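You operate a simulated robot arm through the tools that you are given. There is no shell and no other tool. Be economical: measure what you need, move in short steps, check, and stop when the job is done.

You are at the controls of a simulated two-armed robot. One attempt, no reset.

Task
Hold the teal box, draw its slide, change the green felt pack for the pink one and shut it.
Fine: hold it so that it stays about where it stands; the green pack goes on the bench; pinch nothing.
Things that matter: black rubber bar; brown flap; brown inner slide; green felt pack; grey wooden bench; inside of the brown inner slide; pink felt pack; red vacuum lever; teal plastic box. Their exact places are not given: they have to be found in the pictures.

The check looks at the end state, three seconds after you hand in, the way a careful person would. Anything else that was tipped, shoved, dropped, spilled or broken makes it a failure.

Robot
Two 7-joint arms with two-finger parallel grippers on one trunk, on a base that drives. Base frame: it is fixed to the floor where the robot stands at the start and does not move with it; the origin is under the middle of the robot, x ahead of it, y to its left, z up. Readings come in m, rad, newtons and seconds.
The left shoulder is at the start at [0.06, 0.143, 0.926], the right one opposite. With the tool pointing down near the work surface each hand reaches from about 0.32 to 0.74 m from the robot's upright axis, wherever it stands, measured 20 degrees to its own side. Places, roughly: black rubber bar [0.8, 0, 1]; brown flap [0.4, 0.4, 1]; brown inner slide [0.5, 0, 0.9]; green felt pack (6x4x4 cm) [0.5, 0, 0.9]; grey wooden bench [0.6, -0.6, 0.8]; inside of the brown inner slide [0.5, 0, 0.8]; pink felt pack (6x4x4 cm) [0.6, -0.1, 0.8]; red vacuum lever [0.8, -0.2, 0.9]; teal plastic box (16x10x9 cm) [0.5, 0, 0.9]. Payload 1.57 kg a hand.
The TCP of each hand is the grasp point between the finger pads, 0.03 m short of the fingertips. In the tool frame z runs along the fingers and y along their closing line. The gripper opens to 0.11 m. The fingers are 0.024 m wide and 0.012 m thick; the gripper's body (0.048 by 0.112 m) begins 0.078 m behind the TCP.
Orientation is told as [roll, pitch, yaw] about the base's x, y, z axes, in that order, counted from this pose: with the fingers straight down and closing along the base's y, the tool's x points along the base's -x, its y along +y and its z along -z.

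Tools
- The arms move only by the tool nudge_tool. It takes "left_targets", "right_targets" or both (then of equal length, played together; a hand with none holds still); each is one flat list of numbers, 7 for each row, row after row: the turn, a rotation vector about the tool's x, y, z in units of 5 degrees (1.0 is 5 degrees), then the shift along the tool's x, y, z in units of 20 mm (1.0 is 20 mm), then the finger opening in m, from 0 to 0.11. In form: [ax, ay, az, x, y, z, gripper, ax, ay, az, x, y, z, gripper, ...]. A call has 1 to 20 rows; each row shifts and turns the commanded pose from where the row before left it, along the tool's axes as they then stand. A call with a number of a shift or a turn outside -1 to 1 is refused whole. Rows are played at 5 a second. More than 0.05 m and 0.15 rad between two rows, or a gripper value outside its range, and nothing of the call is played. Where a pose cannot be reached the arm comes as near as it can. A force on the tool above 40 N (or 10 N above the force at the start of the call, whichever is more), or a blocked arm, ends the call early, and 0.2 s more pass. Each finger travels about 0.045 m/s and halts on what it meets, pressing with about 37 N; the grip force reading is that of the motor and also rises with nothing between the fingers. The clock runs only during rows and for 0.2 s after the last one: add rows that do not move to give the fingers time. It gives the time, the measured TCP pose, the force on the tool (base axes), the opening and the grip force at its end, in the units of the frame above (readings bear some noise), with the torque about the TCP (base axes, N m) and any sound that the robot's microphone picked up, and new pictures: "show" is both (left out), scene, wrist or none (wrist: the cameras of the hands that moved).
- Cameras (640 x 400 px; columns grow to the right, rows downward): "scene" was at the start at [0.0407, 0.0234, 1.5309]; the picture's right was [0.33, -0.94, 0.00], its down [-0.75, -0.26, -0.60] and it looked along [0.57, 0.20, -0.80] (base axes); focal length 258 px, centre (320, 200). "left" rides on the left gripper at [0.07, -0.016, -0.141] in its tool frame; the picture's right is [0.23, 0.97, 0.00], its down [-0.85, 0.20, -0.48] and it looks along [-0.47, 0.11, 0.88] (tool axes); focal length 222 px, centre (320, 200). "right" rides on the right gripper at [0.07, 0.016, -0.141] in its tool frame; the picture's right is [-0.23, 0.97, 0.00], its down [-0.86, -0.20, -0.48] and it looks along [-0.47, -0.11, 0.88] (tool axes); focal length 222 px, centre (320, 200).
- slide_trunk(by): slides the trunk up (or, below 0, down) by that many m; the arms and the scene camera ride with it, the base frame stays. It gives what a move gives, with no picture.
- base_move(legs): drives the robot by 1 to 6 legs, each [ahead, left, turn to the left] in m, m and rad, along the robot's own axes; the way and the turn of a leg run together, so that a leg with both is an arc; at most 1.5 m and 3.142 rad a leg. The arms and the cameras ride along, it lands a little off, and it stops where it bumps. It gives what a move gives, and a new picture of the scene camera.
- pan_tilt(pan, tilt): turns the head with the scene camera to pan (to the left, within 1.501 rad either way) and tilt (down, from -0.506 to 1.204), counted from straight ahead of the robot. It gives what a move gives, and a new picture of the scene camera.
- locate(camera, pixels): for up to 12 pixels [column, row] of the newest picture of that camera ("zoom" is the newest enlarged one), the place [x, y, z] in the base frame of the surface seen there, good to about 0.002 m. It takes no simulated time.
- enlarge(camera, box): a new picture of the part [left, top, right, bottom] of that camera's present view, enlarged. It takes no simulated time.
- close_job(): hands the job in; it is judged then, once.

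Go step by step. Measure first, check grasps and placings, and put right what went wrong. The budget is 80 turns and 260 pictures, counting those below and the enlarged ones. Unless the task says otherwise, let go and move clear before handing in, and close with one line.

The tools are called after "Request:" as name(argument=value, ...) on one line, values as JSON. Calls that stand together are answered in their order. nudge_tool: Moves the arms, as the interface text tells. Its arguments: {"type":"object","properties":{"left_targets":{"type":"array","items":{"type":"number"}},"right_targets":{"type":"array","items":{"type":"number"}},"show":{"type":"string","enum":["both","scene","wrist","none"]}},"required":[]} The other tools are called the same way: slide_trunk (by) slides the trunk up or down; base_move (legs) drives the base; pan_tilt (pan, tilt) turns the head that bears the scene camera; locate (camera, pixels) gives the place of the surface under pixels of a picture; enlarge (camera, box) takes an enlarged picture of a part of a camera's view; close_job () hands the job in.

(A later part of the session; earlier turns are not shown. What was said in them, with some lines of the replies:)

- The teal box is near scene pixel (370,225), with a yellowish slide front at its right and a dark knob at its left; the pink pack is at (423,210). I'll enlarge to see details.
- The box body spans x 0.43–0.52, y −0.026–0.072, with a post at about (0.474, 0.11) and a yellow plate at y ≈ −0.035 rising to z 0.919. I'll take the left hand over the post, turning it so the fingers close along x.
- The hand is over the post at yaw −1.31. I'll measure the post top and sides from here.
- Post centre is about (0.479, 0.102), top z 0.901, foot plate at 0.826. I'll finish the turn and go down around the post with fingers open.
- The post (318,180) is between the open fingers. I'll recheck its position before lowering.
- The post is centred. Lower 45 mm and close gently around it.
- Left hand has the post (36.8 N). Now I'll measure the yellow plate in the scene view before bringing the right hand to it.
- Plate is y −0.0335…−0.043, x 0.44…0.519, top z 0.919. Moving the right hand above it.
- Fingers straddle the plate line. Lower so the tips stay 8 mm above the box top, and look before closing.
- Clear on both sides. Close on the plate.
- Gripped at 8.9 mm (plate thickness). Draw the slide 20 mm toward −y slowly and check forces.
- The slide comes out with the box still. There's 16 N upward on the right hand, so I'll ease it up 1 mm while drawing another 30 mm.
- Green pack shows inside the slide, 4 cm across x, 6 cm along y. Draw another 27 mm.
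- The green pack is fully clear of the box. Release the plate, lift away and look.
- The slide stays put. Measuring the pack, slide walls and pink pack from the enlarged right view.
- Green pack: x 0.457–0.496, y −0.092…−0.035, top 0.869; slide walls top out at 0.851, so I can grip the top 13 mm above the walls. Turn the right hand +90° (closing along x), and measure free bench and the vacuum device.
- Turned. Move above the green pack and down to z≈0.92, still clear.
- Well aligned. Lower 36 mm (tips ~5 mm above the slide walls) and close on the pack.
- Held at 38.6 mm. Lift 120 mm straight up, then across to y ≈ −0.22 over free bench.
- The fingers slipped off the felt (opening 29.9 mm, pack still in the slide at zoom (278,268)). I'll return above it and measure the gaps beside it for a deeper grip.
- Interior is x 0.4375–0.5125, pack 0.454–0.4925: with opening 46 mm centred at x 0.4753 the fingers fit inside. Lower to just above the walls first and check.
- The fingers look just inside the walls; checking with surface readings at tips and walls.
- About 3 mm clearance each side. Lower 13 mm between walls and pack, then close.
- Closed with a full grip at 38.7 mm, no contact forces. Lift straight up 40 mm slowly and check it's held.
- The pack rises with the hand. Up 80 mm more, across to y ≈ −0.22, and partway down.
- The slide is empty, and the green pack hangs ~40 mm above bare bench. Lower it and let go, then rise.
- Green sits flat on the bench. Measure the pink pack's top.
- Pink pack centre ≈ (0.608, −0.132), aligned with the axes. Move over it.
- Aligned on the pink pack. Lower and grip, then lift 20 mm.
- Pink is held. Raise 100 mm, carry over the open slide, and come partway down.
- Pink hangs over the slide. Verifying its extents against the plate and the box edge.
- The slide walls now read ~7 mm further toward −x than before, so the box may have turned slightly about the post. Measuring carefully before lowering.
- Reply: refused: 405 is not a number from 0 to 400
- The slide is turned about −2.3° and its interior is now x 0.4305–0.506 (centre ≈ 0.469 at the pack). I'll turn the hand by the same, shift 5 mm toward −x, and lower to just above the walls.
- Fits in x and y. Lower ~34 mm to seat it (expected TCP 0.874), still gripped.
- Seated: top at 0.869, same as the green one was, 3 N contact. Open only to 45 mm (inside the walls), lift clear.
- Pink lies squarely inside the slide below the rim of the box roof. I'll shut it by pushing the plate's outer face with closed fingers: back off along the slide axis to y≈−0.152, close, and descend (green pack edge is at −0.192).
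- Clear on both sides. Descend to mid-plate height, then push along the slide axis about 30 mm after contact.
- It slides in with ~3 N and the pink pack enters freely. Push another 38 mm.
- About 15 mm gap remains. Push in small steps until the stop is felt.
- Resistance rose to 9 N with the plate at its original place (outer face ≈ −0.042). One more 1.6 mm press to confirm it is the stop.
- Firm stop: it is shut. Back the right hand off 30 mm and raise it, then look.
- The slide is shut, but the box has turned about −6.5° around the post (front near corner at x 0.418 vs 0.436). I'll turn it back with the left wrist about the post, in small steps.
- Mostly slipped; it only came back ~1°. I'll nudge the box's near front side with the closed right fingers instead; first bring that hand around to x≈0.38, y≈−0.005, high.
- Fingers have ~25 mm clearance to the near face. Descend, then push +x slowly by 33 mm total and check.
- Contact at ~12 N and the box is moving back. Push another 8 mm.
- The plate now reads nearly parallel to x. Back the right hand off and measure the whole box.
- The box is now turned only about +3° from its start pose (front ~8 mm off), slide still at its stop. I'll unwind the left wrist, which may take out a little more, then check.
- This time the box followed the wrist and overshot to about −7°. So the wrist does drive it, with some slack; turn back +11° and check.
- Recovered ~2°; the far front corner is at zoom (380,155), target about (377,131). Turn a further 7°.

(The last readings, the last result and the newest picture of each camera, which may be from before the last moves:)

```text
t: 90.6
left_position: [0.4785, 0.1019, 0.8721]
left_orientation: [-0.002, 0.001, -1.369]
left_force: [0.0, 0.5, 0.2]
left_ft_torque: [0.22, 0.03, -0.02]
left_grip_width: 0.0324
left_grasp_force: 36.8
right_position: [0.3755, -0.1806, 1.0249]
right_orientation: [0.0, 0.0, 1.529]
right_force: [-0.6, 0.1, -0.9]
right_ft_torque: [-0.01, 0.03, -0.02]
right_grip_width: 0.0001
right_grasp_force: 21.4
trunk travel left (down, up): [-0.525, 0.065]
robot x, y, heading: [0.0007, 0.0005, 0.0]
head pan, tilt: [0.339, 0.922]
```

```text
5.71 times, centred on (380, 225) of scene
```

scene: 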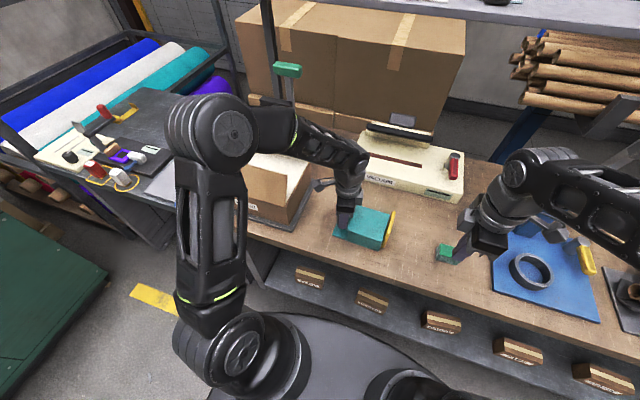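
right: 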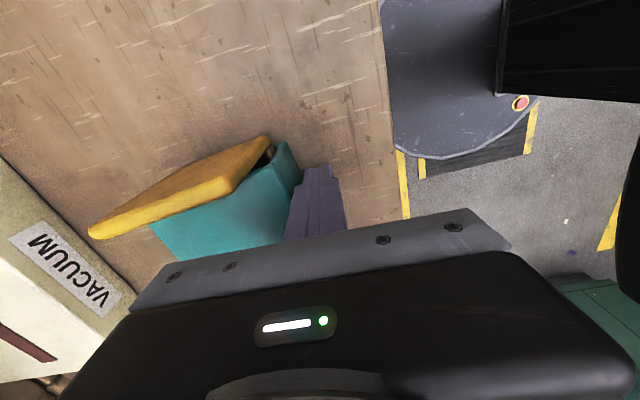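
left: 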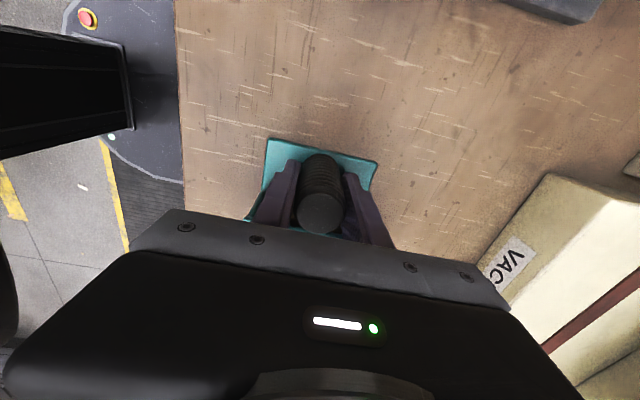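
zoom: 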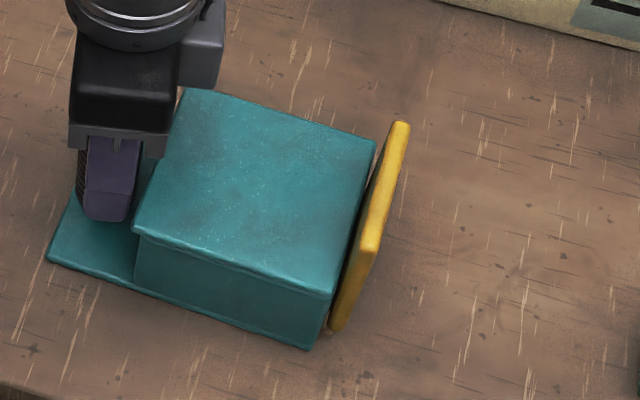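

Close now: corner at (375,142). A further 4°.

Request:
nudge_tool(left_targets=[0, 0, -0.3, 0, 0, 0, 0.0, 0, 0, -0.3, 0, 0, 0, 0.0, 0, 0, -0.2, 0, 0, 0, 0.0, 0, 0, 0, 0, 0, 0, 0.0], show="scene")

Request:
enlarge(camera="scene", box=[340, 190, 420, 260])

Request:
locate(camera="zoom", pixels=[[225, 92], [365, 135], [142, 224], [330, 280], [55, 258], [400, 120], [375, 235], [350, 200]])

```text
t: 91.6
left_position: [0.4795, 0.1024, 0.8719]
left_orientation: [0.0, 0.0, -1.3]
left_force: [0.1, -0.2, 0.1]
left_ft_torque: [0.19, 0.02, -0.01]
left_grip_width: 0.0327
left_grasp_force: 37.1
right_position: [0.3746, -0.1797, 1.0246]
right_orientation: [0.0, -0.001, 1.531]
right_force: [0.7, 0.7, 0.2]
right_ft_torque: [-0.02, 0.01, 0.04]
right_grip_width: 0.0002
right_grasp_force: 20.8
trunk travel left (down, up): [-0.525, 0.065]
robot x, y, heading: [-0.0012, -0.0023, -0.001]
head pan, tilt: [0.339, 0.922]
```

scene: 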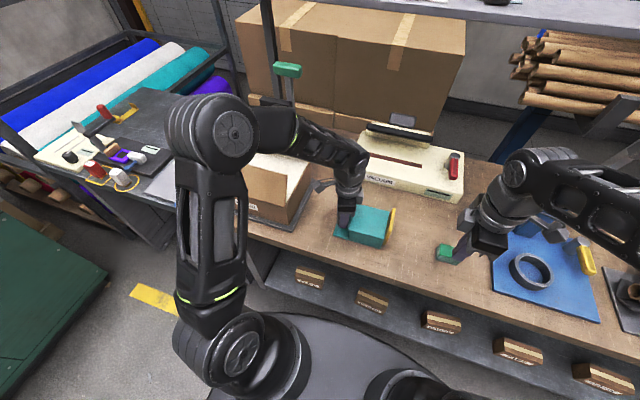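

```text
5.71 times, centred on (380, 225) of scene
```

zoom: 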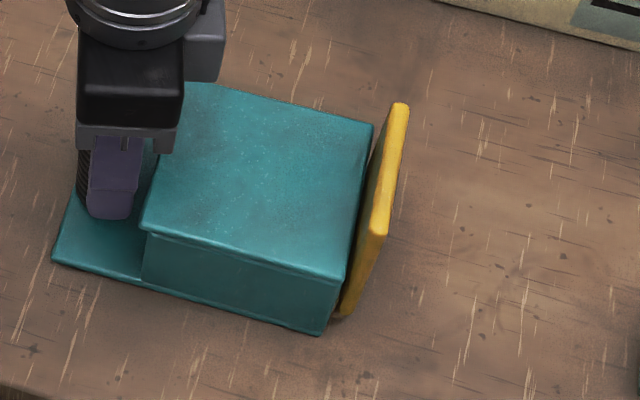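

```text
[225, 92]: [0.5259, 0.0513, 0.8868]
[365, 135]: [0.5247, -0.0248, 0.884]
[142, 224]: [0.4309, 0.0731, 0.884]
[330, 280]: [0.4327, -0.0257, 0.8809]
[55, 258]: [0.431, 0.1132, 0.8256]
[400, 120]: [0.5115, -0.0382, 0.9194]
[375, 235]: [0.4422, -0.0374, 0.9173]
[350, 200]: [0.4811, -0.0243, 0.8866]
```

The box is back at its original pose (front corners at x 0.433/0.525, plate centre y −0.038, as at start). Open the left hand and lift straight off the post.

Request:
nudge_tool(left_targets=[0, 0, 0, 0, 0, 0, 0.036, 0, 0, 0, 0, 0, 0, 0.045, 0, 0, 0, 0, 0, 0, 0.055, 0, 0, 0, 0, 0, 0, 0.065, 0, 0, 0, 0, 0, 0, 0.065, 0, 0, 0, 0, 0, -0.5, 0.065, 0, 0, 0, 0, 0, -1, 0.065, 0, 0, 0, 0, 0, -1, 0.065, 0, 0, 0, 0, 0, -1, 0.065, 0, 0, 0, 0, 0, -1, 0.065, 0, 0, 0, 0, 0, -1, 0.065, 0, 0, 0, 0, 0, -1, 0.065, 0, 0, 0, 0, 0, -1, 0.065, 0, 0, 0, 0, 0, -1, 0.065, 0, 0, 0, 0, 0, -1, 0.065, 0, 0, 0, 0, 0, 0, 0.065])

Request:
enlarge(camera="scene", box=[330, 180, 470, 270])

Request:
enlarge(camera="left", box=[200, 80, 440, 240])

```text
t: 95.0
left_position: [0.4796, 0.102, 1.0631]
left_orientation: [0.001, 0.0, -1.299]
left_force: [-0.4, 0.1, 0.9]
left_ft_torque: [0.01, 0.01, -0.02]
left_grip_width: 0.0651
left_grasp_force: 0.1
right_position: [0.3742, -0.1799, 1.0252]
right_orientation: [0.0, -0.002, 1.53]
right_force: [-0.2, 1.0, 0.4]
right_ft_torque: [-0.02, -0.01, -0.01]
right_grip_width: 0.0
right_grasp_force: 21.0
trunk travel left (down, up): [-0.525, 0.065]
robot x, y, heading: [0.0012, -0.0012, 0.002]
head pan, tilt: [0.339, 0.922]
```

scene: 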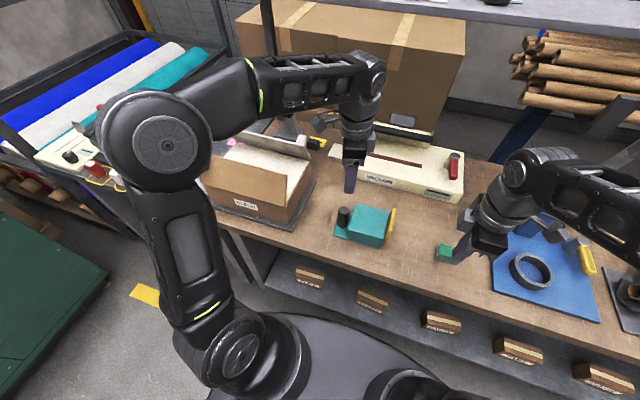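
left: 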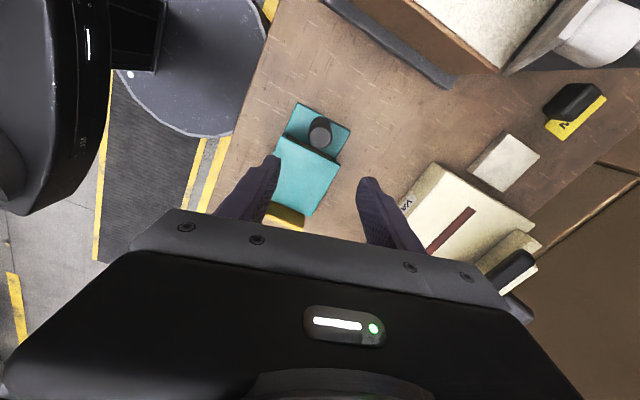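

```text
4.44 times, centred on (400, 225) of scene
```

zoom: 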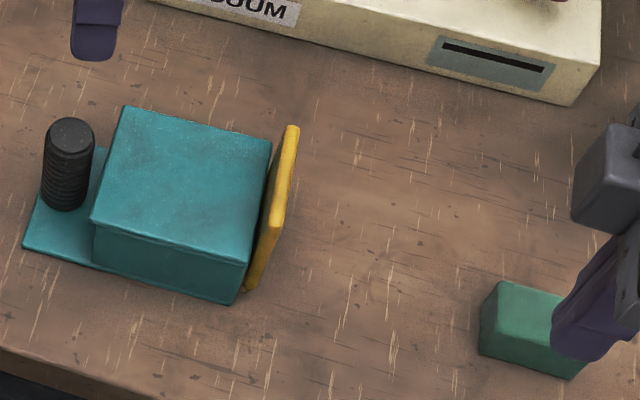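

```text
2.50 times, centred on (320, 160) of left
```

zoom: 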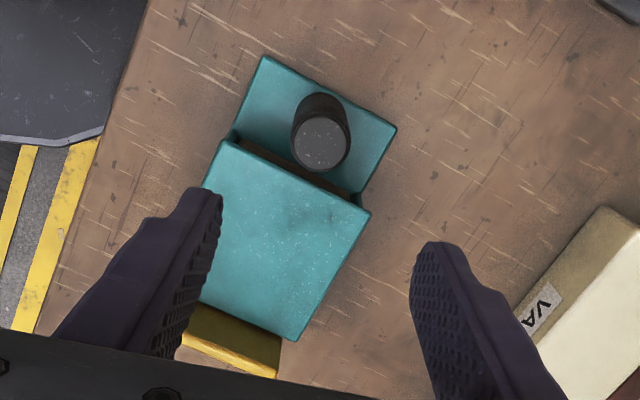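

The box stands where it started with its slide shut on the pink pack. The green pack is flat on the bench and both hands are clear, so I'm handing in.

Request:
close_job()

```text
The job is handed in.
```

The pink pack is in the teal box with the slide shut at its stop, and the green pack lies on the bench. The box turned a few degrees around its post while I worked; I turned it back, and it now stands within a few millimetres of where it started. I saw nothing else moved or tipped, and both hands are clear.
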